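You operate a simulated robot arm through the tools that you are given. There is no shell and no other tool.

You run a simulated robot arm. Do the job below in one go: nothing can be reset, and whatever is moved stays where it is left.

## Task
Level the outdoor unit both ways, then lock the wheels.
Fine: free the lock. Spirit level along the top: red wheel; across it: yellow wheel; bubble between the lines each way.
Where things are to end (x, y in the base frame): spirit level within 6 cm of [125, 19].
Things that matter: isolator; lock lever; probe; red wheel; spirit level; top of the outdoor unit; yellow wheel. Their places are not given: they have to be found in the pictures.

Only the result counts: the job must be done as asked and must still hold three seconds after the hand-in. Knocking over, shifting, dropping, spilling or breaking anything else fails it.

## Robot
A 6-joint arm with a three-finger gripper, fixed in place. Base frame: the origin is on the floor under the middle of its stand, x ahead of it, y to its left, z up. Units: cm, rad, N and s.
It reaches about 121.3 cm from its shoulder. Its first joint turns from -2.897 to 2.897 rad. Payload 4.89 kg.
The tool frame sits at the grasp point between the pads (the TCP): z along the fingers, y along the line on which they close. The tips reach 3 cm beyond it. The gripper opens to 16.4 cm; its body begins 12.5 cm behind the TCP.
Orientation is that of the tool frame in the base frame, as a unit quaternion [w, x, y, z]. With the fingers straight down and closing along the base's y, the tool's x points along the base's -x, its y along +y and its z along -z.

## Interface
- The arm moves only by the tool servo_tool. Its argument "steps" is a list of rows, each a list of 7 numbers: the shift along the tool's x, y, z in units of 250 mm (1.0 is 250 mm), then the turn, a rotation vector about the tool's x, y, z in units of 90 degrees (1.0 is 90 degrees), then the opening in per cent of the stroke, from 0 (shut) to 100 (fully open). In form: [[tx, ty, tz, wx, wy, wz, grip], ...]. A call has 1 to 20 rows; each row is the pose to reach, as a shift and turn from the pose commanded when the call began, along the tool's axes at that moment. A call with a number of a shift or a turn outside -1 to 1 is refused whole. A row lasts 0.2 s, in which the tool goes at most 5 cm and 0.15 rad; a call with a longer step from one row to the next is refused whole, and so is a gripper value outside its range. Where a pose cannot be reached the arm comes as near as it can. A force on the tool above 90 N (or 10 N above the force at the start of the call, whichever is more), or a blocked arm, ends the call early, and 0.2 s more pass. The fingers move at their own pace (about 10.8 cm/s each) and stop on an object; they squeeze with about 27 N. The grip force told is the motor's: it shows also when the fingers shut on nothing. Time passes only in rows, and 0.2 s behind the last, so rows that repeat a pose let the fingers close. The reply holds the time, the measured pose of the TCP, the force on the tool along the base axes, the opening and the grip force, in the units named above and with some noise, with the torque about the TCP (base axes, N m) and any sound that the robot's microphone picked up.
- Cameras (640 x 400 px; columns grow to the right, rows downward): "scene" is fixed at [4.94, -65.17, 98.29]; the picture's right is [0.53, -0.85, 0.00], its down [0.09, 0.06, -0.99] and it looks along [0.85, 0.52, 0.10] (base axes); focal length 295 px, centre (320, 200). "wrist" rides on the gripper at [7.6, -0.2, -15.2] in the tool frame; the picture's right is [0.02, 1.00, 0.00], its down [-0.88, 0.02, -0.47] and it looks along [-0.47, 0.01, 0.88] (tool axes); focal length 247 px, centre (320, 200).
- capture(camera): a new picture of that camera. It takes no simulated time.
- raise_lower(by): moves the trunk up (or, below 0, down) by that many cm; the arm rides with it, the base frame stays. It gives what a move gives, with no picture.
- point_at(camera, pixels): for up to 12 pixels [column, row] of the newest picture of that camera ("zoom" is the newest enlarged one), the place [x, y, z] in the base frame of the surface seen there, good to about 0.2 cm. It takes no simulated time.
- inspect(camera, box): a new picture of the part [left, top, right, bottom] of that camera's present view, enlarged. It takes no simulated time.
- job_done(): hands the job in; it is judged then, once.

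Unless the task says otherwise, let go and move clear before handing in.

The tools are called after "Request:" as a command line: name --pt "numbers of a row" for each row, then --argument value for the rest, lists and objects as JSON in quotes. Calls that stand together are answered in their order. servo_tool: Moves the arm, as the interface text tells. Its arguments: {"type":"object","properties":{"steps":{"type":"array"}},"required":["steps"]} The other tools are called the same way: raise_lower (by) moves the trunk up or down; capture (camera) takes a picture; point_at (camera, pixels) gives the place of the surface under pixels of a picture; inspect (camera, box) takes an enlarged picture of a part of a camera's view; job_done () hands the job in.

At the start:

```text
time_s: 0.0
tool_pos: [50.01, 5.88, 128.79]
tcp_rot: [0.0, -0.001, 1.0, 0.0]
force: [0.1, 0.6, -0.7]
ft_torque: [0.0, 0.01, 0.0]
width: 16.41
grasp_force: 0.0
trunk travel left (down, up): [-7.5, 31.5]
```

scene: 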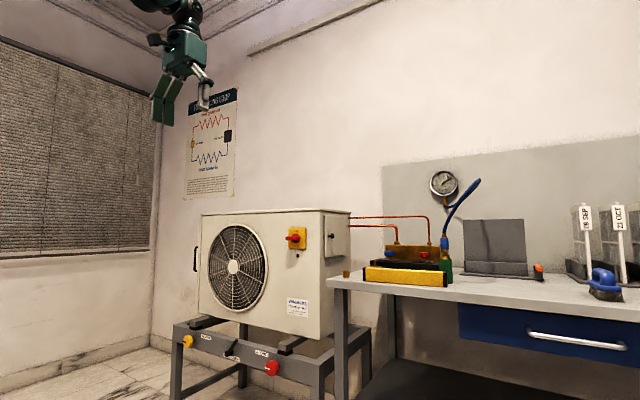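
wrist: 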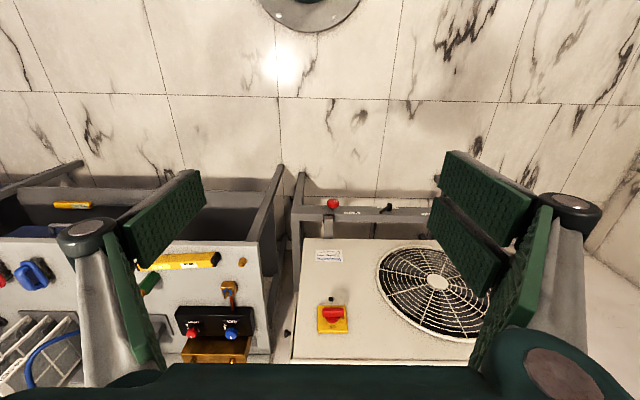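

The scene shows the outdoor unit on a stand with a yellow wheel (~188,341), a red wheel (~272,368), and something lever-like between them (~232,350). The yellow bar at ~(405,276) on the bench is probably the spirit level, so I'll look closer.

Request:
inspect --camera "scene" --box '[160, 300, 320, 400]'

Request:
inspect --camera "scene" --box '[320, 200, 480, 300]'

Request:
inspect --camera "wrist" --box '[120, 180, 440, 380]'

```text
4.00 times, centred on (240, 350) of scene
```

zoom: 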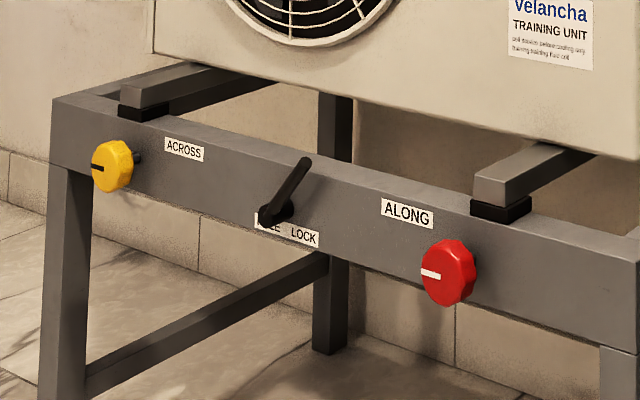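

```text
4.00 times, centred on (400, 250) of scene
```

zoom: 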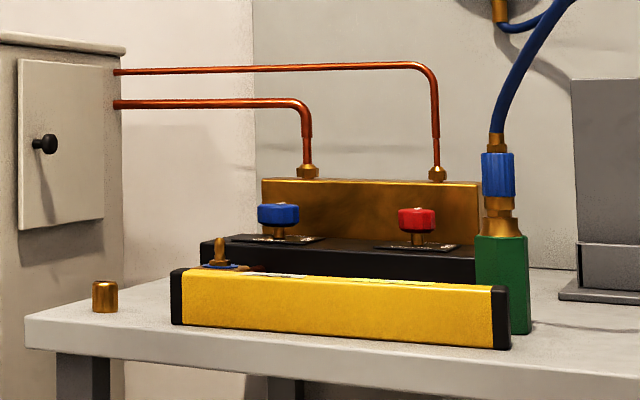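

```text
2.00 times, centred on (280, 280) of wrist
```

zoom: 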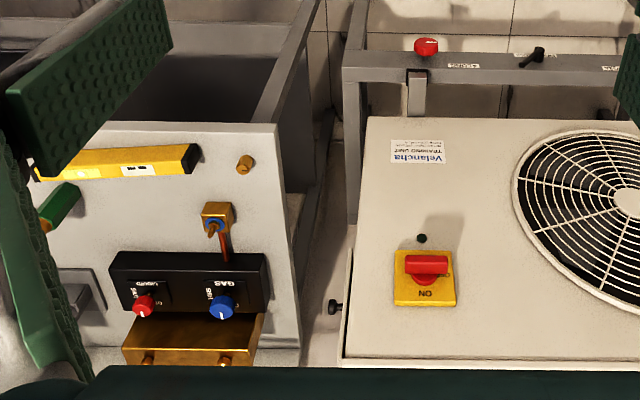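

The zoom shows FREE/LOCK labels with the lever leaning to LOCK, ACROSS (yellow) and ALONG (red) labels, and the spirit level on the bench. Next I'll locate these surfaces.

Request:
point_at --camera "scene" --pixels '[[187, 341], [272, 367], [229, 354], [236, 341], [365, 273], [446, 279], [405, 271], [405, 277], [346, 273], [203, 214], [321, 210], [350, 212]]'

Request:
point_at --camera "wrist" --pixels '[[333, 203], [386, 209], [140, 263], [218, 258], [190, 260], [180, 262], [333, 313], [332, 298], [300, 240], [290, 362], [243, 262], [150, 283]]'

Request:
inspect --camera "scene" --box '[190, 190, 360, 296]'

Request:
inspect --camera "scene" --box '[440, 160, 640, 320]'

```text
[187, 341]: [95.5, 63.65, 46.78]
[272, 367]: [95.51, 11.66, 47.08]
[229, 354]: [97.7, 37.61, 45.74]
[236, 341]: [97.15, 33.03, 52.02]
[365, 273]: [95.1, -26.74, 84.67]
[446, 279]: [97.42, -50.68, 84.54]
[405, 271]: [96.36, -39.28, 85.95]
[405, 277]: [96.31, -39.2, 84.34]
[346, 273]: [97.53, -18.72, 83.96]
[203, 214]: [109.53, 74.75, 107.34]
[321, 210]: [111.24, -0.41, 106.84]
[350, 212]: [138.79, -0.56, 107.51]
```

```text
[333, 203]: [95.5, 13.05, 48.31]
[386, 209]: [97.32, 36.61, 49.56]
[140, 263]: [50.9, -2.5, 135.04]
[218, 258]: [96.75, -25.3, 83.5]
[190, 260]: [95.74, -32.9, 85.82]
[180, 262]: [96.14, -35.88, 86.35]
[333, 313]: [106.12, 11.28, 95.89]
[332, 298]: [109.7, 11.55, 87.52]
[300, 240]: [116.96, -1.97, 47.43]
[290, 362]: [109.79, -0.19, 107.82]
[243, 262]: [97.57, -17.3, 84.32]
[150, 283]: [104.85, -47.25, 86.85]
```

```text
3.76 times, centred on (275, 243) of scene
```

zoom: 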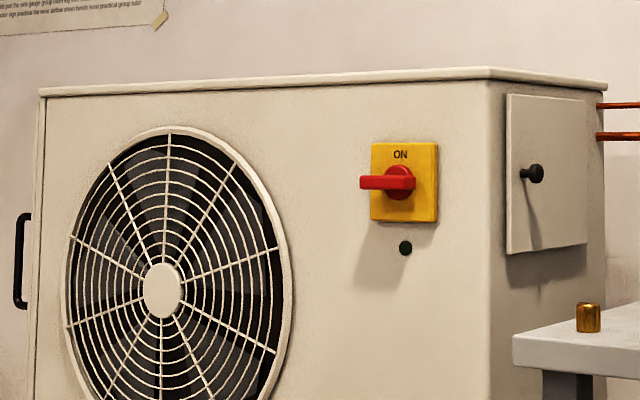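

```text
2.50 times, centred on (540, 240) of scene
```

zoom: 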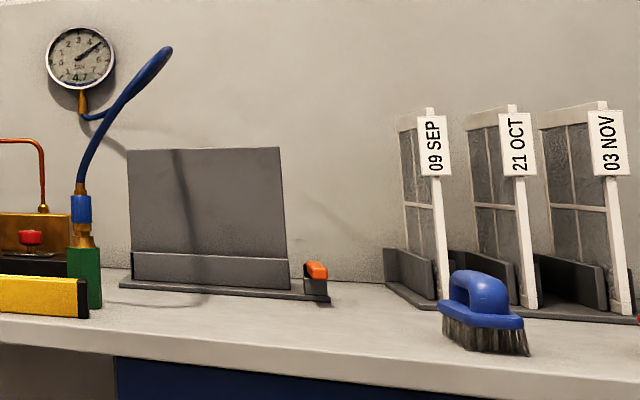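

The unit's top is at z≈107.5 (x 109–140, y −0.5–75), and the level lies on the bench at about (96,−38.5). The wheels are at (95.5,63.7,46.8) and (95.5,12,47), and the lock pivot is at about (97.7,37.6,45.7). I'll move over the level for a closer look.

Request:
servo_tool --pt "-0.1 -0.147 0.036 0 0 0 100" --pt "-0.2 -0.293 0.072 0 0 0 100" --pt "-0.3 -0.44 0.108 0 0 0 100" --pt "-0.4 -0.587 0.144 0 0 0 100" --pt "-0.5 -0.733 0.18 0 0 0 100" --pt "-0.6 -0.88 0.216 0 0 0 100"

Request:
servo_tool --pt "-0.1 -0.147 0.036 0 0 0 100" --pt "-0.2 -0.293 0.072 0 0 0 100" --pt "-0.3 -0.44 0.108 0 0 0 100" --pt "-0.4 -0.587 0.144 0 0 0 100" --pt "-0.5 -0.733 0.18 0 0 0 100" --pt "-0.6 -0.88 0.216 0 0 0 100" --pt "-0.6 -0.88 0.216 0 0 0 100"

Request:
capture --camera "wrist"

```text
time_s: 1.4
tool_pos: [65.07, -15.93, 123.31]
tcp_rot: [0.001, 0.0, 1.0, -0.001]
force: [-1.7, 1.3, 0.1]
ft_torque: [-0.21, -0.29, 0.02]
width: 16.4
grasp_force: 0.0
trunk travel left (down, up): [-7.5, 31.5]
```

```text
time_s: 3.0
tool_pos: [80.27, -37.81, 117.91]
tcp_rot: [0.0, 0.0, 1.0, 0.0]
force: [0.2, -0.2, -0.8]
ft_torque: [0.03, 0.08, -0.01]
width: 16.37
grasp_force: 0.0
trunk travel left (down, up): [-7.5, 31.5]
```

```text
taken
```

wrist: 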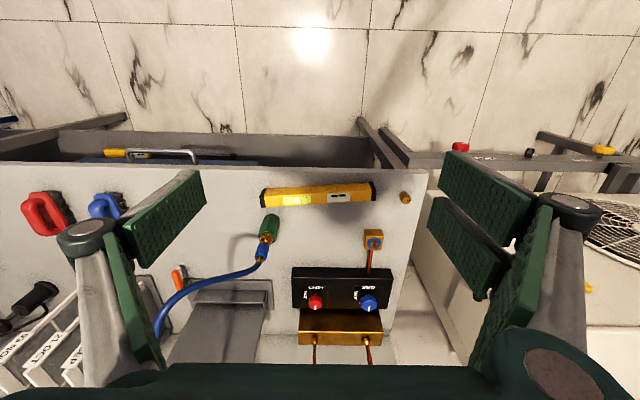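

Request:
inspect --camera "wrist" --box '[250, 160, 410, 260]'

Request:
point_at --camera "wrist" --pixels '[[264, 190], [375, 182], [320, 190], [320, 197], [290, 210], [340, 175], [320, 170], [405, 197], [268, 226], [264, 240], [373, 240], [300, 275]]'

```text
4.00 times, centred on (330, 210) of wrist
```

zoom: 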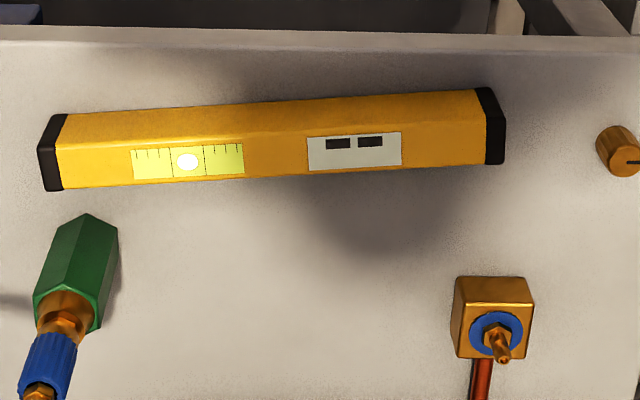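

```text
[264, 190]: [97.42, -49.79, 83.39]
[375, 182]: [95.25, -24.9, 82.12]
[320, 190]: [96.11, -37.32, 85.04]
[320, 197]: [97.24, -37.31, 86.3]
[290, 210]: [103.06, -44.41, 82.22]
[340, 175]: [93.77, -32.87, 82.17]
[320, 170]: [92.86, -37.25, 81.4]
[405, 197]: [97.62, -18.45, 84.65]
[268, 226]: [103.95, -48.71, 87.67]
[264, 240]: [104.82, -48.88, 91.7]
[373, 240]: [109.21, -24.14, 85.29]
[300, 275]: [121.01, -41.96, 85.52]
```

Request:
inspect --camera "wrist" --box '[270, 180, 360, 220]'

Request:
inspect --camera "wrist" --box '[440, 120, 640, 245]'

Request:
inspect --camera "wrist" --box '[150, 230, 400, 386]'

```text
7.11 times, centred on (315, 200) of wrist
```

zoom: 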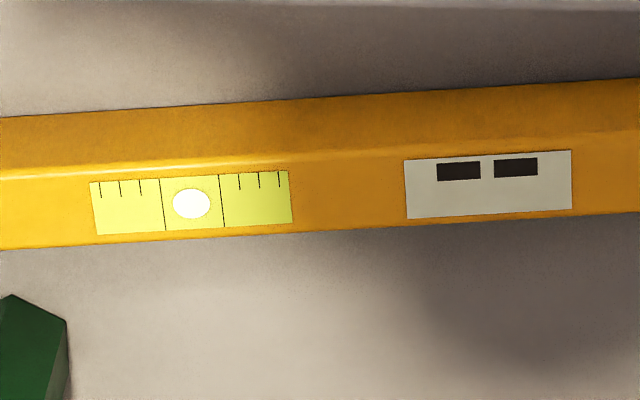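

```text
3.20 times, centred on (540, 182) of wrist
```

zoom: 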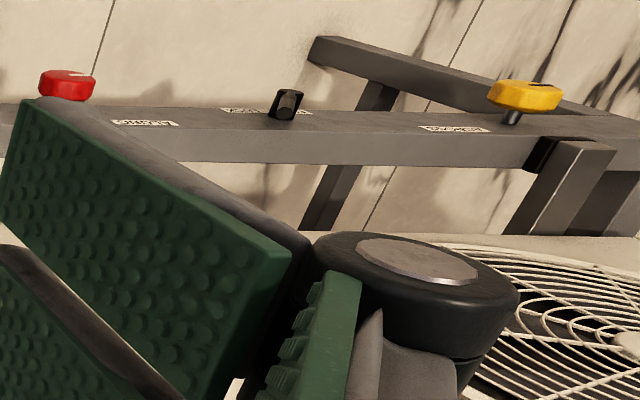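

```text
2.56 times, centred on (275, 308) of wrist
```

zoom: 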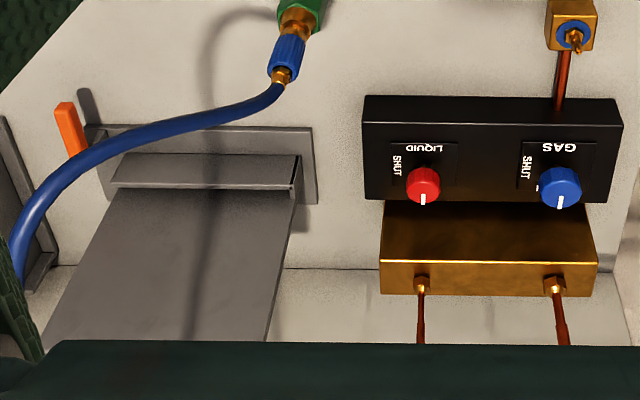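

The level lies almost along y, rotated about 5°, with its bubble between the lines on the bench. I'll measure its top face edges for the grasp.

Request:
inspect --camera "wrist" --box '[250, 160, 410, 260]'

Request:
point_at --camera "zoom" --pixels '[[52, 165], [495, 140], [275, 165], [275, 150], [275, 135], [275, 172], [275, 120], [275, 108], [110, 180], [110, 160], [440, 120], [440, 160]]'

```text
4.00 times, centred on (330, 210) of wrist
```

zoom: 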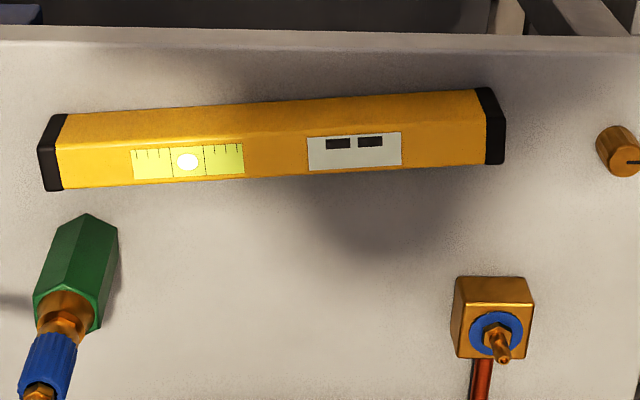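

```text
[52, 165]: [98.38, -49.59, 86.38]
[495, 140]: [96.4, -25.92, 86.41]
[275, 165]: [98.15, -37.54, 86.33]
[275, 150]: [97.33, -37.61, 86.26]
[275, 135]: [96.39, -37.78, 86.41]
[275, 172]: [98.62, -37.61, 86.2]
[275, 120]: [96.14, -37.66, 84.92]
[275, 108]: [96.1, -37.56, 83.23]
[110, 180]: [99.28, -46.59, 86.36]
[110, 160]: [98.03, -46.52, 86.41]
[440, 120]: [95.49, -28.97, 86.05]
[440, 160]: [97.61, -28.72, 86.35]
```

The level is about 24.5 × 2.8 × 4.2 cm, with its centre at about (97.5,−37.9) and its top at z 86.4. The target at 126 cm from the base axis may be at the limit of reach, so I'll test reaching over the unit empty-handed first. I'll also check where the hose runs.

Request:
point_at --camera "scene" --pixels '[[478, 181], [465, 197], [452, 217], [446, 240], [444, 183], [447, 205], [425, 220], [424, 254], [400, 262], [445, 265]]'

Request:
servo_tool --pt "-0.086 0.143 -0.029 0 0 0 100" --pt "-0.171 0.286 -0.057 0 0 0 100" --pt "-0.257 0.429 -0.086 0 0 0 100" --pt "-0.343 0.571 -0.114 0 0 0 100" --pt "-0.429 0.714 -0.143 0 0 0 100" --pt "-0.514 0.857 -0.171 0 0 0 100" --pt "-0.6 1.0 -0.2 0 0 0 100"

Request:
servo_tool --pt "-0.12 0.125 0 0 0 0 100" --pt "-0.24 0.25 0 0 0 0 100" --pt "-0.36 0.375 0 0 0 0 100" --pt "-0.48 0.5 0 0 0 0 100" --pt "-0.6 0.625 0 0 0 0 100" --pt "-0.72 0.75 0 0 0 0 100" --pt "-0.84 0.875 0 0 0 0 100" --pt "-0.96 1.0 0 0 0 0 100" --pt "-0.96 1.0 0 0 0 0 100"

Request:
capture --camera "wrist"

Request:
capture --camera "scene"

```text
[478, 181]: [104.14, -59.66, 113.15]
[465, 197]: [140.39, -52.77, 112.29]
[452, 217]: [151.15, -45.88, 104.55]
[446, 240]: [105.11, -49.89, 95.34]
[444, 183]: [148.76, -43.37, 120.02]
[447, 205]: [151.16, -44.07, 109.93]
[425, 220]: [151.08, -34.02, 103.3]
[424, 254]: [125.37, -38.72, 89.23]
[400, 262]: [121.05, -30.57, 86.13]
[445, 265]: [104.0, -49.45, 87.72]
```

```text
time_s: 4.6
tool_pos: [95.1, -13.08, 122.83]
tcp_rot: [0.0, 0.0, 1.0, 0.0]
force: [-0.5, -0.6, 1.2]
ft_torque: [0.31, -0.13, 0.0]
width: 16.4
grasp_force: 0.0
trunk travel left (down, up): [-7.5, 31.5]
```

```text
time_s: 6.6
tool_pos: [115.44, 12.17, 121.67]
tcp_rot: [0.0, -0.001, 1.0, 0.001]
force: [-3.7, 0.9, 3.1]
ft_torque: [-0.15, -0.49, 0.0]
width: 16.4
grasp_force: 0.0
out of reach, approached as far as the arm can: row 7, 8, 9
trunk travel left (down, up): [-7.5, 31.5]
```

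```text
taken
```

wrist: 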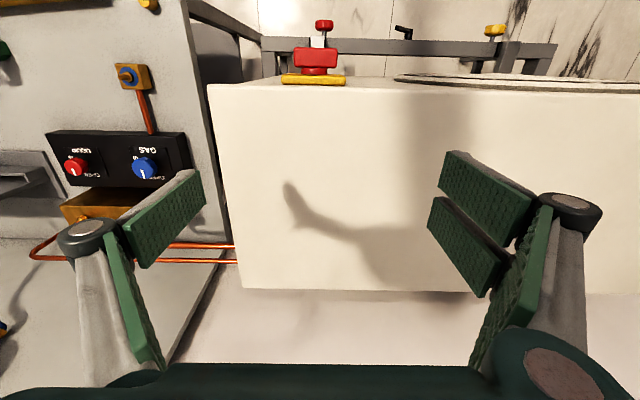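

```text
taken
```

scene: 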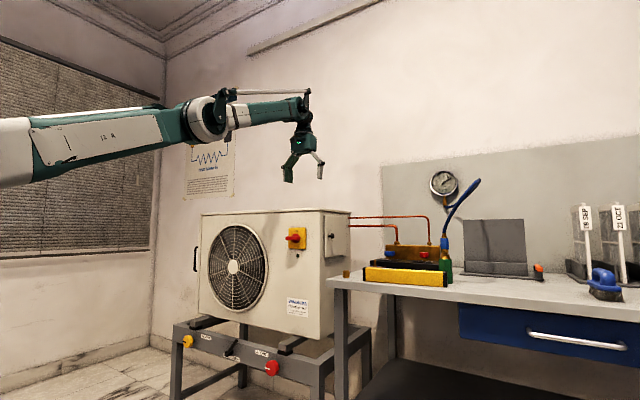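

With the fingers down, the arm stops at (115.4,12.2,121.7), so I'll raise the trunk later or tilt the tool for more reach. Now I'll retreat toward the level and turn the tool about 85° so the fingers close across it, with the camera on the side away from the hose.

Request:
servo_tool --pt "0.1 -0.125 0 0 0 0 100" --pt "0.2 -0.25 0 0 0 0 100" --pt "0.3 -0.375 0 0 0 0 100" --pt "0.4 -0.5 0 0 0 0 100" --pt "0.5 -0.625 0 0 0 0 100" --pt "0.6 -0.75 0 0 0 0 100" --pt "0.7 -0.875 0 0 0 0 100" --pt "0.8 -1.0 0 0 0 0 100" --pt "0.8 -1.0 0 0 0 0 100"

Request:
servo_tool --pt "0.02 -0.1 0.02 0 0 0.09 100" --pt "0.04 -0.2 0.04 0 0 0.18 100" --pt "0.05 -0.3 0.06 0 0 0.27 100" --pt "0.06 -0.4 0.08 0 0 0.36 100" --pt "0.06 -0.5 0.1 0 0 0.45 100" --pt "0.06 -0.6 0.1 0 0 0.54 100" --pt "0.06 -0.7 0.1 0 0 0.63 100" --pt "0.06 -0.8 0.1 0 0 0.72 100" --pt "0.06 -0.9 0.1 0 0 0.81 100" --pt "0.06 -1.0 0.1 0 0 0.9 100" --pt "0.06 -1.0 0.1 0 0 0.944 100" --pt "0.06 -1.0 0.1 0 0 0.944 100"

Request:
capture --camera "wrist"

```text
time_s: 8.6
tool_pos: [95.46, -13.11, 121.6]
tcp_rot: [0.0, 0.0, 1.0, 0.0]
force: [0.1, -0.9, 1.1]
ft_torque: [0.04, -0.07, 0.04]
width: 16.39
grasp_force: 0.1
trunk travel left (down, up): [-7.5, 31.5]
```

```text
time_s: 11.2
tool_pos: [94.03, -38.34, 118.8]
tcp_rot: [0.0, 0.675, 0.738, 0.0]
force: [0.2, -0.6, -0.7]
ft_torque: [0.04, 0.03, 0.0]
width: 16.41
grasp_force: 0.0
trunk travel left (down, up): [-7.5, 31.5]
```

```text
taken
```

wrist: 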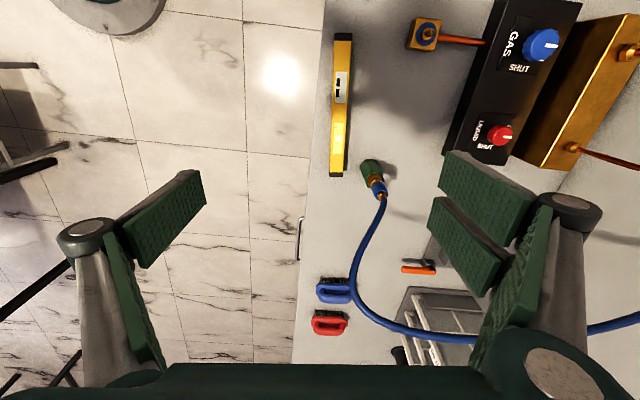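

The view is as expected: the level runs vertically at columns 333–350. I'll refine its geometry before descending.

Request:
inspect --camera "wrist" --box '[280, 20, 420, 200]'

Request:
point_at --camera "wrist" --pixels '[[343, 35], [338, 175], [341, 105], [346, 105], [351, 105], [336, 130], [345, 130], [338, 70], [350, 70], [331, 175], [343, 175]]'

```text
2.22 times, centred on (350, 110) of wrist
```

zoom: 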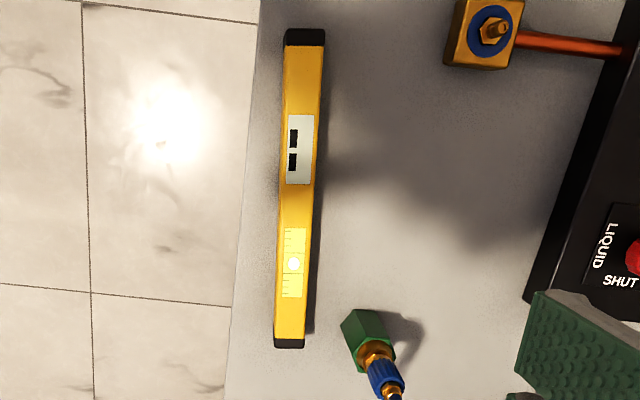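

```text
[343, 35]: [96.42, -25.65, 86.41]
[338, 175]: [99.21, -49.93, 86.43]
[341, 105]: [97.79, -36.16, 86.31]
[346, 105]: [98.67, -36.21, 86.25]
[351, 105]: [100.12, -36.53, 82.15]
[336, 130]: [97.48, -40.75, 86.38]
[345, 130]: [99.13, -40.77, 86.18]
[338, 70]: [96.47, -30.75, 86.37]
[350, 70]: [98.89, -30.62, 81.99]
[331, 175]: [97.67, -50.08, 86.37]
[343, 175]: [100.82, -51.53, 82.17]
```

The level centre is about (97.55,−37.75) with a 5° yaw matching the tool. I'll descend over it.

Request:
servo_tool --pt "0.003 0.036 0.15 0 0 0 100" --pt "0.006 0.072 0.3 0 0 0 100" --pt "0.009 0.108 0.45 0 0 0 100" --pt "0.012 0.144 0.6 0 0 0 100" --pt "0.012 0.144 0.72 0 0 0 100" --pt "0.012 0.144 0.72 0 0 0 100"

Request:
capture --camera "wrist"

Request:
capture --camera "scene"

```text
time_s: 12.6
tool_pos: [97.71, -37.46, 100.74]
tcp_rot: [0.001, 0.676, 0.737, 0.0]
force: [1.1, -0.5, -0.4]
ft_torque: [-0.04, -0.02, 0.0]
width: 16.41
grasp_force: 0.1
trunk travel left (down, up): [-7.5, 31.5]
```

```text
taken
```

wrist: 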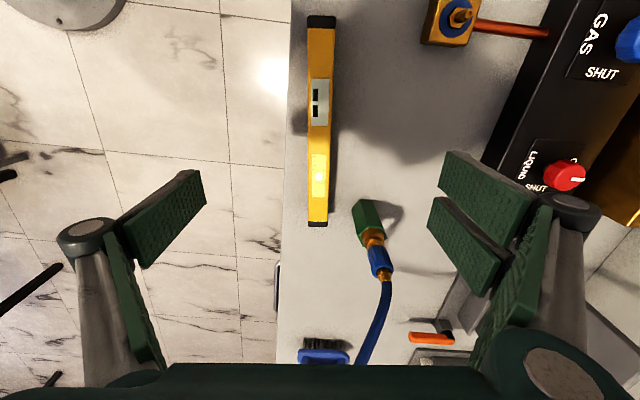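

```text
taken
```

scene: 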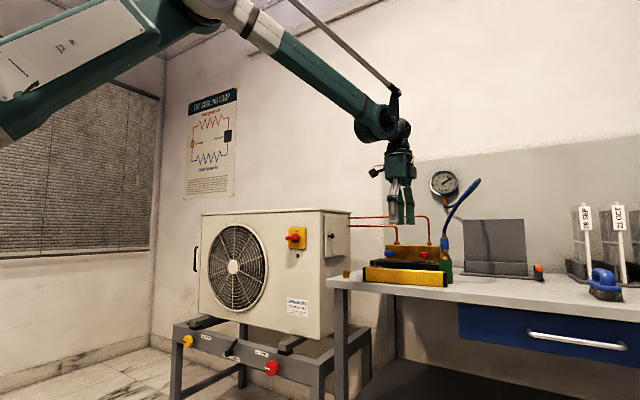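

The level is centred under the TCP (column 320). I'll half-close the fingers, then descend so the tips stay just above the bench.

Request:
servo_tool --pt "0 0 0 0 0 0 50" --pt "0 0 0.1 0 0 0 50" --pt "0 0 0.2 0 0 0 50" --pt "0 0 0.3 0 0 0 50" --pt "0 0 0.4 0 0 0 50" --pt "0 0 0.48 0 0 0 50" --pt "0 0 0.54 0 0 0 50" --pt "0 0 0.58 0 0 0 50" --pt "0 0 0.6 0 0 0 50" --pt "0 0 0.6 0 0 0 50"

Request:
capture --camera "wrist"

```text
time_s: 14.8
tool_pos: [97.47, -37.62, 85.61]
tcp_rot: [-0.001, 0.675, 0.738, -0.001]
force: [-0.2, 0.3, 0.2]
ft_torque: [0.02, -0.01, 0.02]
width: 8.2
grasp_force: 0.1
trunk travel left (down, up): [-7.5, 31.5]
```

```text
taken
```

wrist: 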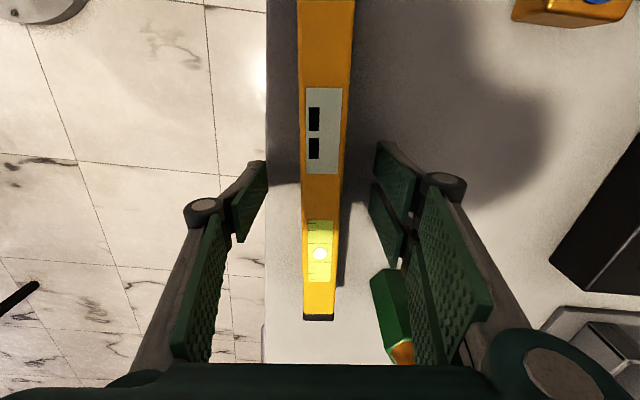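

The fingers straddle the level and the wrist image confirms the alignment, so I'll close.

Request:
servo_tool --pt "0 0 0 0 0 0 30" --pt "0 0 0 0 0 0 10" --pt "0 0 0 0 0 0 10" --pt "0 0 0 0 0 0 10" --pt "0 0 0 0 0 0 10"

Request:
capture --camera "wrist"

```text
time_s: 16.0
tool_pos: [97.53, -37.67, 85.59]
tcp_rot: [0.0, 0.676, 0.737, 0.0]
force: [-0.6, 0.1, 1.0]
ft_torque: [0.0, 0.08, 0.18]
width: 2.77
grasp_force: 27.7
trunk travel left (down, up): [-7.5, 31.5]
```

```text
taken
```

wrist: 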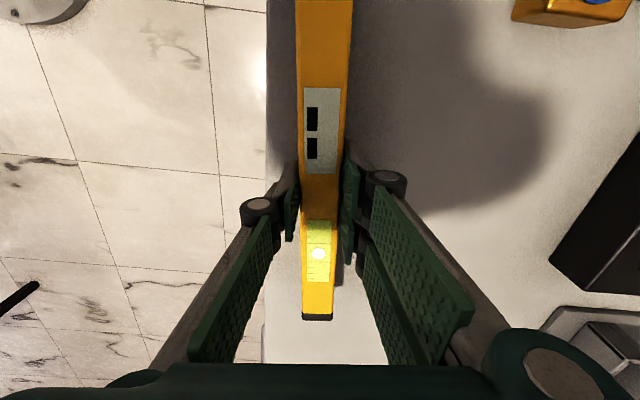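

The level is gripped at its centre (width 2.77, force 27.7). I'll lift it a little, then raise the trunk 20 cm for reach.

Request:
servo_tool --pt "0 0 -0.04 0 0 0 10" --pt "0 0 -0.1 0 0 0 10" --pt "0 0 -0.2 0 0 0 10" --pt "0 0 -0.3 0 0 0 10" --pt "0 0 -0.4 0 0 0 10" --pt "0 0 -0.5 0 0 0 10" --pt "0 0 -0.5 0 0 0 10"

Request:
raise_lower --by 20

Request:
capture --camera "scene"

Request:
capture --camera "wrist"

```text
time_s: 17.6
tool_pos: [97.9, -37.59, 98.34]
tcp_rot: [0.0, 0.676, 0.737, 0.0]
force: [-0.8, -0.3, -2.4]
ft_torque: [-0.04, 0.0, -0.02]
width: 2.78
grasp_force: 27.0
trunk travel left (down, up): [-7.5, 31.5]
```

```text
time_s: 19.8
tool_pos: [97.99, -37.56, 118.21]
tcp_rot: [0.0, 0.676, 0.736, 0.0]
force: [0.4, 0.2, -2.5]
ft_torque: [0.0, 0.01, -0.02]
width: 2.78
grasp_force: 27.2
trunk travel left (down, up): [-27.5, 11.5]
```

```text
taken
```

scene: 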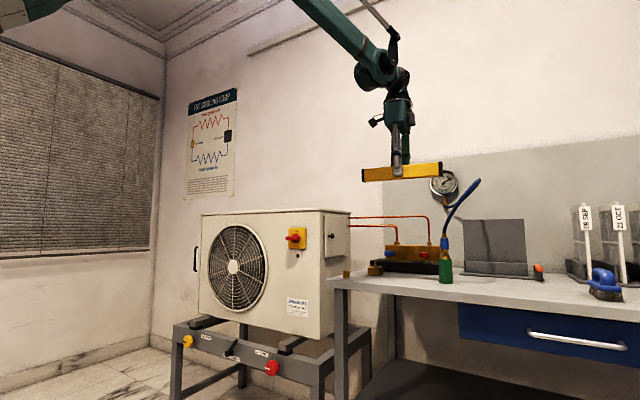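

```text
taken
```

wrist: 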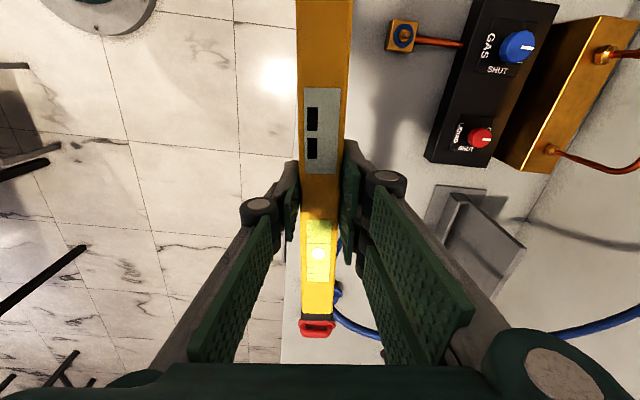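

Held securely with the level's underside at about z 114.8. I'll carry it over the unit while straightening the yaw so it lies along y.

Request:
servo_tool --pt "0.14 0.066 -0.02 0 0 0.01 10" --pt "0.28 0.132 -0.04 0 0 0.02 10" --pt "0.42 0.198 -0.06 0 0 0.03 10" --pt "0.57 0.264 -0.08 0 0 0.04 10" --pt "0.71 0.33 -0.08 0 0 0.05 10" --pt "0.848 0.397 -0.08 0 0 0.058 10" --pt "0.848 0.397 -0.08 0 0 0.058 10"

Request:
servo_tool --pt "0.16 0.048 0 0 0 0 10" --pt "0.32 0.096 0 0 0 0 10" --pt "0.48 0.144 0 0 0 0 10" --pt "0.64 0.192 0 0 0 0 10" --pt "0.8 0.24 0 0 0 0 10" --pt "0.8 0.24 0 0 0 0 10"

Request:
servo_tool --pt "0.14 0.055 0 0 0 0 10" --pt "0.28 0.11 0 0 0 0 10" --pt "0.42 0.165 0 0 0 0 10" --pt "0.56 0.22 0 0 0 0 10" --pt "0.56 0.22 0 0 0 0 10"

Request:
capture --camera "scene"

Request:
capture --camera "wrist"

```text
time_s: 21.4
tool_pos: [106.15, -15.79, 120.05]
tcp_rot: [0.001, 0.708, 0.706, 0.0]
force: [-1.0, 1.4, -2.4]
ft_torque: [-0.15, 0.03, 0.04]
width: 2.75
grasp_force: 27.6
trunk travel left (down, up): [-27.5, 11.5]
```

```text
time_s: 22.8
tool_pos: [112.22, 4.61, 120.43]
tcp_rot: [0.0, 0.707, 0.707, -0.001]
force: [0.6, 1.2, -3.1]
ft_torque: [-0.19, 0.05, 0.01]
width: 2.77
grasp_force: 26.9
trunk travel left (down, up): [-27.5, 11.5]
```

```text
time_s: 24.0
tool_pos: [117.61, 18.54, 120.0]
tcp_rot: [0.0, 0.709, 0.706, 0.0]
force: [1.1, 1.2, -2.5]
ft_torque: [-0.14, 0.1, 0.0]
width: 2.74
grasp_force: 27.3
trunk travel left (down, up): [-27.5, 11.5]
```

```text
taken
```

scene: 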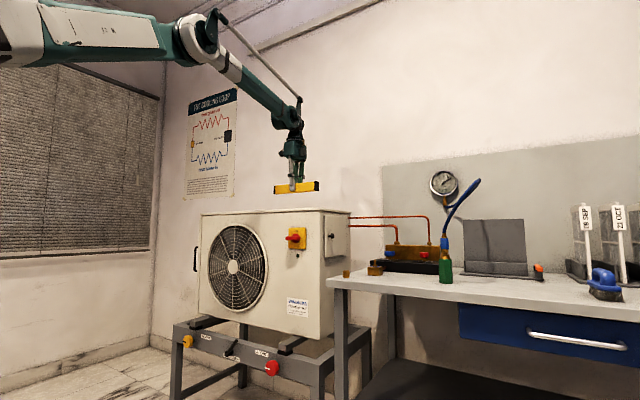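

```text
taken
```

wrist: 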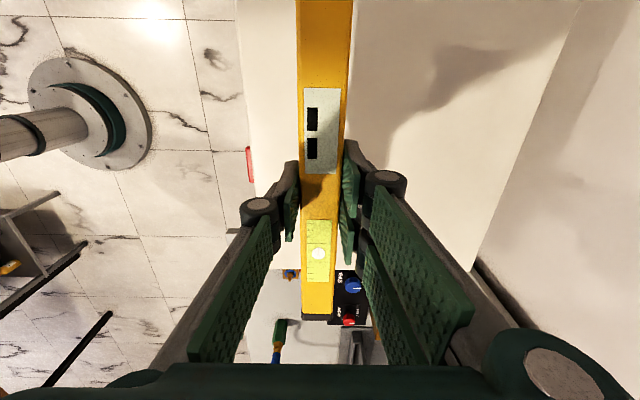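

The level is over the unit. I'll measure the top surface height around the drop point.

Request:
point_at --camera "wrist" --pixels '[[275, 60], [270, 20], [390, 100], [420, 120], [500, 40], [420, 20], [365, 20], [440, 180], [270, 140], [420, 240]]'

Request:
inspect --camera "wrist" --box '[280, 200, 360, 300]'

```text
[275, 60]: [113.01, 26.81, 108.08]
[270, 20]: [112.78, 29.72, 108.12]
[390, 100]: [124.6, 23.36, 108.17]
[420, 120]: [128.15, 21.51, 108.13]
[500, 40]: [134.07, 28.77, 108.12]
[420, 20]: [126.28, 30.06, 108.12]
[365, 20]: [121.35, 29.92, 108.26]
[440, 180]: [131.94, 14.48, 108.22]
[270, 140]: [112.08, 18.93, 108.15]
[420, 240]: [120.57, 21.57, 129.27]
```

```text
4.00 times, centred on (320, 250) of wrist
```

zoom: 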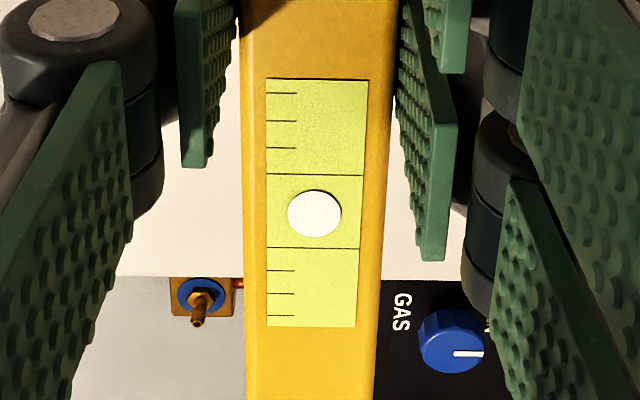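

The top is at z≈108.15, so the level's underside touches at TCP z≈111.6. I'll lower it slowly to contact.

Request:
servo_tool --pt "0 0.02 0.1 0 0 0 10" --pt "0 0.04 0.2 0 0 0 10" --pt "0 0.04 0.26 0 0 0 10" --pt "0 0.04 0.3 0 0 0 10" --pt "0 0.04 0.315 0 0 0 10" --pt "0 0.04 0.32 0 0 0 10" --pt "0 0.04 0.325 0 0 0 10" --pt "0 0.04 0.325 0 0 0 10"

```text
time_s: 25.8
tool_pos: [118.46, 18.3, 112.05]
tcp_rot: [0.0, 0.708, 0.706, -0.001]
force: [-0.3, -0.2, -2.3]
ft_torque: [0.01, 0.05, 0.01]
width: 2.77
grasp_force: 27.1
trunk travel left (down, up): [-27.5, 11.5]
```

Request:
servo_tool --pt "0 0 0.006 0 0 0 10" --pt "0 0 0.012 0 0 0 10" --pt "0 0 0.016 0 0 0 10" --pt "0 0 0.016 0 0 0 10" --pt "0 0 0.016 0 0 0 10"

Request:
inspect --camera "scene" --box '[240, 170, 360, 245]'

Request:
inspect --camera "wrist" --box '[280, 200, 360, 300]'

```text
time_s: 27.0
tool_pos: [118.56, 18.38, 111.82]
tcp_rot: [0.0, 0.708, 0.706, -0.001]
force: [-1.0, 0.0, -2.6]
ft_torque: [0.04, 0.01, 0.01]
width: 2.79
grasp_force: 27.0
trunk travel left (down, up): [-27.5, 11.5]
```

```text
5.33 times, centred on (300, 208) of scene
```

zoom: 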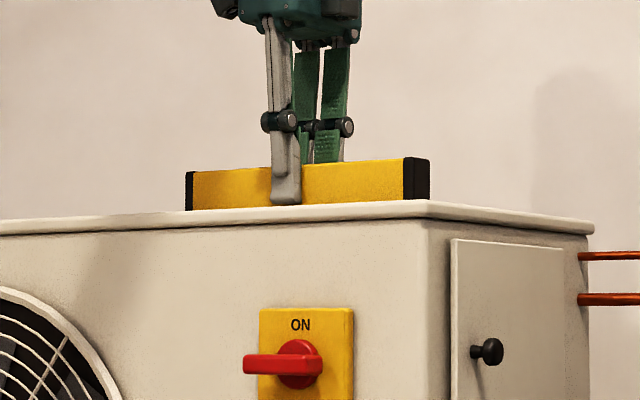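

```text
4.00 times, centred on (320, 250) of wrist
```

zoom: 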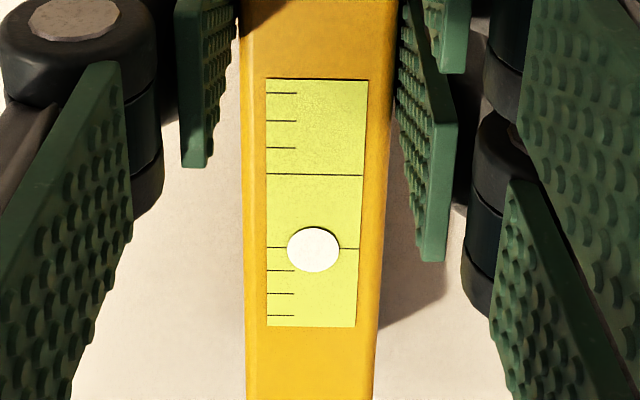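

Request:
servo_tool --pt "0 0 0.004 0 0 0 10" --pt "0 0 0.008 0 0 0 10" --pt "0 0 0.01 0 0 0 10" --pt "0 0 0.01 0 0 0 10"

Request:
inspect --camera "wrist" --box '[280, 200, 360, 300]'

```text
time_s: 28.0
tool_pos: [118.39, 18.32, 111.67]
tcp_rot: [0.001, 0.708, 0.706, 0.001]
force: [8.0, -3.7, 23.2]
ft_torque: [-0.14, -0.28, 0.05]
width: 2.8
grasp_force: 27.4
trunk travel left (down, up): [-27.5, 11.5]
```

```text
4.00 times, centred on (320, 250) of wrist
```

zoom: 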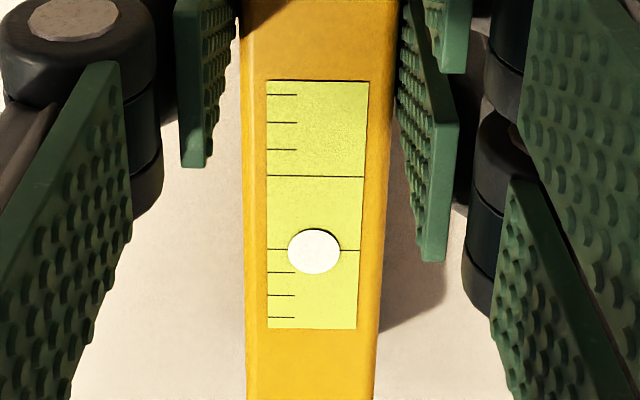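

Contact is made (23 N). I'll release and open the fingers.

Request:
servo_tool --pt "0 0 -0.004 0 0 0 10" --pt "0 0 -0.004 0 0 0 24" --pt "0 0 -0.004 0 0 0 40" --pt "0 0 -0.004 0 0 0 50" --pt "0 0 -0.004 0 0 0 50"

Request:
capture --camera "wrist"

Request:
inspect --camera "wrist" --box '[280, 200, 360, 300]'

```text
time_s: 29.2
tool_pos: [118.53, 18.38, 111.57]
tcp_rot: [0.0, 0.708, 0.706, 0.0]
force: [-0.2, -0.2, 0.4]
ft_torque: [-0.01, 0.01, 0.03]
width: 8.21
grasp_force: 0.1
trunk travel left (down, up): [-27.5, 11.5]
```

```text
taken
```

wrist: 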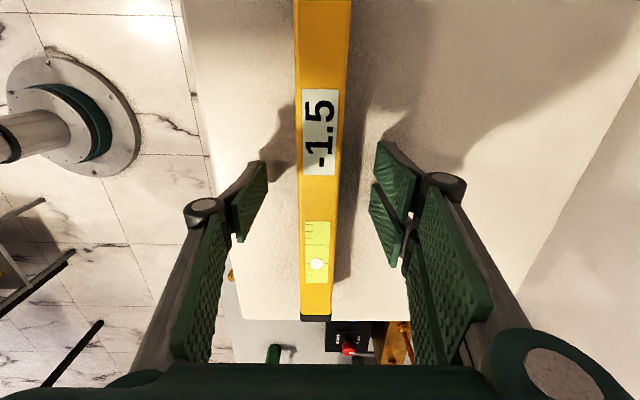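

```text
4.00 times, centred on (320, 250) of wrist
```

zoom: 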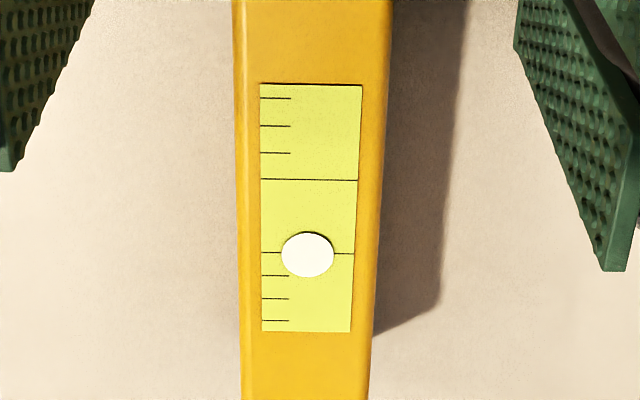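

The display now reads −1.5, and the bubble sits on the −y line, so the −y side is high. I'll lift clear and retreat, rotating toward a forward-pointing pose with the camera on top.

Request:
servo_tool --pt "0 0 -0.06 0 0 0 50" --pt "0 0 -0.16 0 0 0 50" --pt "0 0 -0.3 0 0 0 50" --pt "0 0 -0.46 0 0 0 50" --pt "0 0 -0.5 0 0 0 50" --pt "0 -0.05 -0.5 0 0 0 50"

Request:
capture --camera "wrist"

Request:
inspect --camera "scene" --box '[240, 170, 360, 245]'

```text
time_s: 30.6
tool_pos: [117.45, 18.28, 124.14]
tcp_rot: [0.0, 0.708, 0.706, -0.001]
force: [0.3, -0.1, -0.3]
ft_torque: [-0.01, 0.1, 0.0]
width: 8.2
grasp_force: 0.1
trunk travel left (down, up): [-27.5, 11.5]
```

```text
taken
```

wrist: 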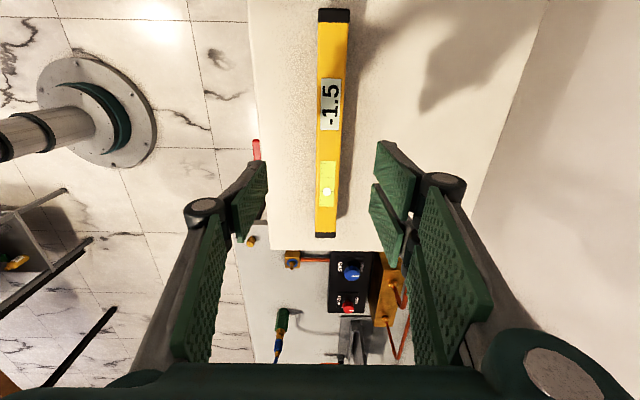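

```text
5.33 times, centred on (300, 208) of scene
```

zoom: 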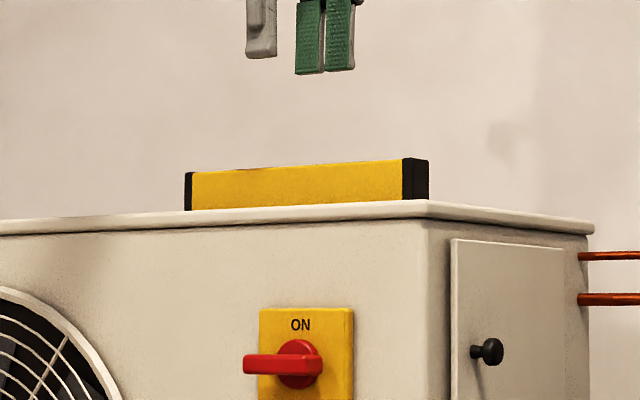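

The −1.5 display is still legible from here. I'll retreat toward the robot while yawing 90°, then pitch the tool to point forward (+x) with the camera above.

Request:
servo_tool --pt "0.03 -0.09 0 0 0 0.0909 50" --pt "0.06 -0.18 0 0 0 0.1818 50" --pt "0.09 -0.27 0 0 0 0.2727 50" --pt "0.12 -0.36 0 0 0 0.3636 50" --pt "0.15 -0.45 0 0 0 0.4545 50" --pt "0.18 -0.54 0 0 0 0.5454 50" --pt "0.21 -0.63 0 0 0 0.6363 50" --pt "0.24 -0.72 0 0 0 0.7272 50" --pt "0.27 -0.81 0 0 0 0.8181 50" --pt "0.3 -0.9 0 0 0 0.909 50" --pt "0.33 -1.0 0 0 0 1.0 50"

Request:
servo_tool --pt "-0.08 0 0 0 0.0909 0 50" --pt "-0.16 0 0 0 0.1818 0 50" --pt "-0.24 0 0 0 0.2727 0 50" --pt "-0.32 0 0 0 0.3636 0 50" --pt "-0.4 0 0 0 0.4545 0 50" --pt "-0.48 0 0 0 0.5454 0 50" --pt "-0.56 0 0 0 0.6363 0 50" --pt "-0.64 0 0 0 0.7272 0 50" --pt "-0.72 0 0 0 0.8181 0 50" --pt "-0.8 0 0 0 0.909 0 50" --pt "-0.88 0 0 0 1.0 0 50"

Request:
capture --camera "scene"

Request:
capture --camera "wrist"

```text
time_s: 33.0
tool_pos: [98.65, 24.35, 124.21]
tcp_rot: [-0.001, 0.982, 0.189, 0.0]
force: [-0.9, -0.4, -0.2]
ft_torque: [-0.01, 0.05, 0.01]
width: 8.19
grasp_force: 0.1
out of reach, approached as far as the arm can: row 9, 10, 11
trunk travel left (down, up): [-27.5, 11.5]
```

```text
time_s: 35.4
tool_pos: [78.14, 16.22, 124.2]
tcp_rot: [-0.133, 0.694, 0.136, 0.694]
force: [-0.7, -0.2, 0.5]
ft_torque: [-0.02, 0.07, -0.07]
width: 8.21
grasp_force: 0.0
trunk travel left (down, up): [-27.5, 11.5]
```

```text
taken
```

scene: 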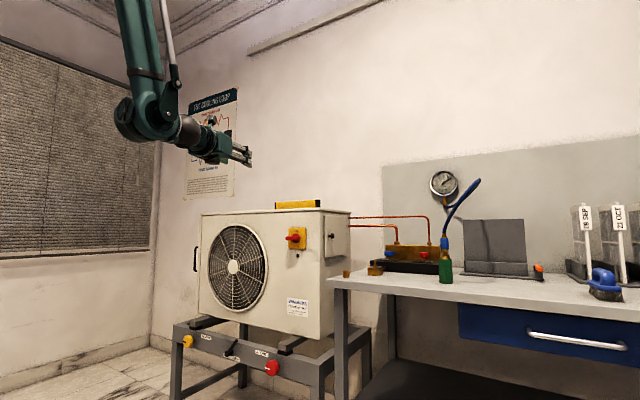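

```text
taken
```

wrist: 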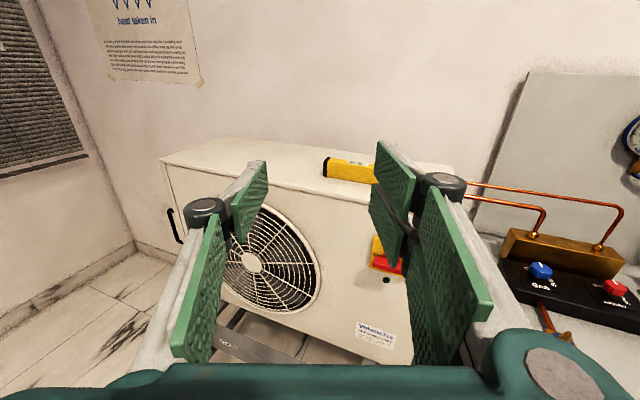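

The yaw hit a joint limit near 158°, but the tool now points forward with the camera on top, heading about 22° left. I'll lower the trunk fully and then the tool, to look at the lever and wheels.

Request:
raise_lower --by -27.5

Request:
servo_tool --pt "-0.15 0 -0.05 0 0 0 50" --pt "-0.3 0 -0.1 0 0 0 50" --pt "-0.45 0 -0.15 0 0 0 50" --pt "-0.6 0 -0.2 0 0 0 50" --pt "-0.75 0 -0.2 0 0 0 50" --pt "-0.9 0 -0.2 0 0 0 50" --pt "-1.0 0 -0.2 0 0 0 50" --pt "-1.0 0 -0.2 0 0 0 50"

Request:
capture --camera "scene"

Request:
capture --camera "wrist"

```text
time_s: 38.2
tool_pos: [78.21, 16.28, 96.68]
tcp_rot: [-0.134, 0.694, 0.133, 0.694]
force: [0.5, 0.0, 0.3]
ft_torque: [0.0, 0.01, 0.01]
width: 8.18
grasp_force: 0.0
trunk travel left (down, up): [0.0, 39.0]
```

```text
time_s: 40.0
tool_pos: [85.75, 15.65, 91.01]
tcp_rot: [-0.135, 0.699, 0.136, 0.689]
force: [0.6, -0.7, 1.4]
ft_torque: [-0.05, 0.04, 0.09]
width: 8.2
grasp_force: 0.1
out of reach, approached as far as the arm can: row 1, 2, 3, 4, 5, 6, 7, 8
trunk travel left (down, up): [0.0, 39.0]
```

```text
taken
```

scene: 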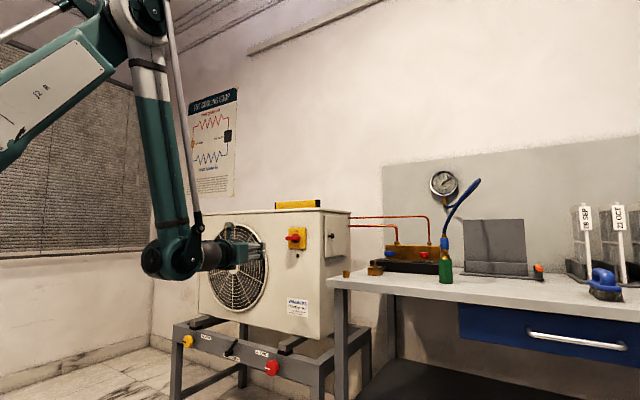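

```text
taken
```

wrist: 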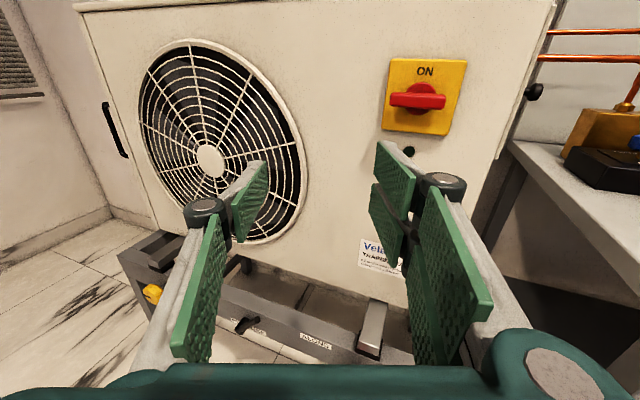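

The arm stopped at (85.8,15.7,91), so lowering with a horizontal tool so close in hits a wrist limit. I'll measure the arm's links in the scene picture to understand its geometry.

Request:
point_at --camera "scene" --pixels '[[152, 262], [180, 262], [205, 255], [225, 250], [158, 150], [150, 80], [140, 20], [60, 80], [10, 120], [90, 40]]'

Request:
point_at --camera "wrist" --pixels '[[245, 326], [255, 318], [152, 293], [380, 345], [320, 345], [300, 340], [205, 310]]'

Request:
inspect --camera "wrist" --box '[110, 220, 410, 370]'

```text
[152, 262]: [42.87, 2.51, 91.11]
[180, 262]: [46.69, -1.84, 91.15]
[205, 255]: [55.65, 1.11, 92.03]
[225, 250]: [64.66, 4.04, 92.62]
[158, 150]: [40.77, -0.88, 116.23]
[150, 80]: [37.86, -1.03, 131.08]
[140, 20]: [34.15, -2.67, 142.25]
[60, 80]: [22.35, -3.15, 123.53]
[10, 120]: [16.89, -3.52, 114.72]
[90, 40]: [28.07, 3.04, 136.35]
```

```text
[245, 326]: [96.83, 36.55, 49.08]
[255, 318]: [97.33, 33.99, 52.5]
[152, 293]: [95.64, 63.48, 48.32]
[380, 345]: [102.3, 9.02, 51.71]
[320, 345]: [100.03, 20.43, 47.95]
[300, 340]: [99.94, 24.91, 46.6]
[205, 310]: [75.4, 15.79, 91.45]
```

```text
2.13 times, centred on (260, 295) of wrist
```

zoom: 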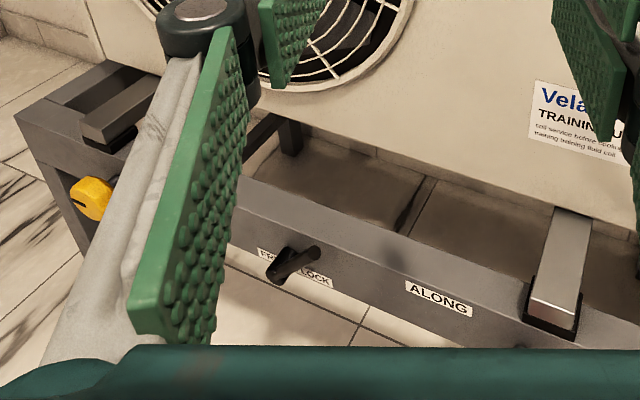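

The lever pivot is at about (97.3,36.5,47) and its tip at about (97.3,33.9,52.5). The elbow was folded to its limit, and moving further out should free it. I'll go down while keeping x at about 86 and turn the heading to straight +x.

Request:
servo_tool --pt "-0.1 0 0.02 -0.08 0 0 50" --pt "-0.2 0 0.04 -0.16 0 0 50" --pt "-0.3 0 0.06 -0.244 0 0 50" --pt "-0.4 0 0.06 -0.244 0 0 50" --pt "-0.5 0 0.06 -0.244 0 0 50" --pt "-0.6 0 0.06 -0.244 0 0 50" --pt "-0.6 0 0.06 -0.244 0 0 50"

```text
time_s: 41.6
tool_pos: [93.97, 17.66, 84.49]
tcp_rot: [0.0, 0.708, 0.0, 0.707]
force: [-0.3, -0.5, 0.5]
ft_torque: [0.03, 0.05, 0.0]
width: 8.2
grasp_force: 0.0
out of reach, approached as far as the arm can: row 1, 2, 3, 4, 5, 6, 7
trunk travel left (down, up): [0.0, 39.0]
```

Now the tool is exactly horizontal at (94,17.7,84.5), but it was pushed forward again, which suggests a wrist bend limit. I'll look at the arm to work out the joint geometry.

Request:
capture --camera "scene"

Request:
inspect --camera "scene" --box '[0, 0, 320, 300]'

Request:
capture --camera "wrist"

```text
taken
```

scene: 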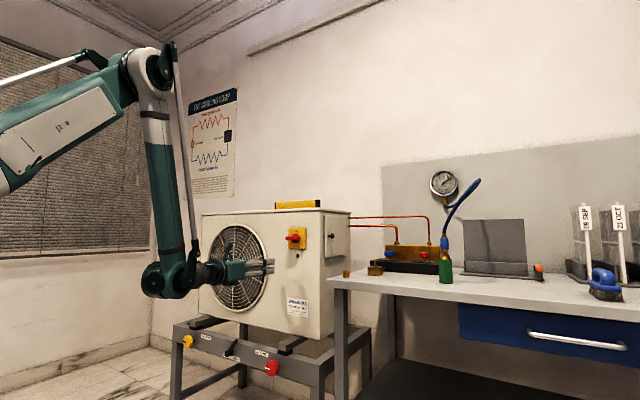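

```text
1.33 times, centred on (160, 150) of scene
```

zoom: 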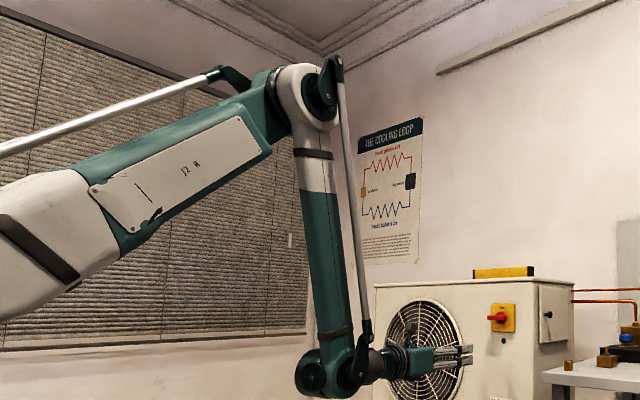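

```text
taken
```

wrist: 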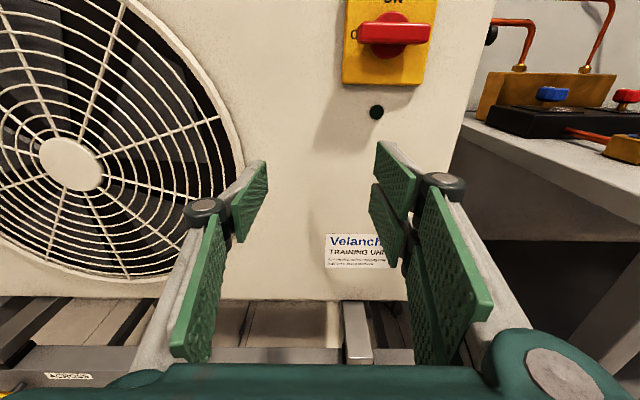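

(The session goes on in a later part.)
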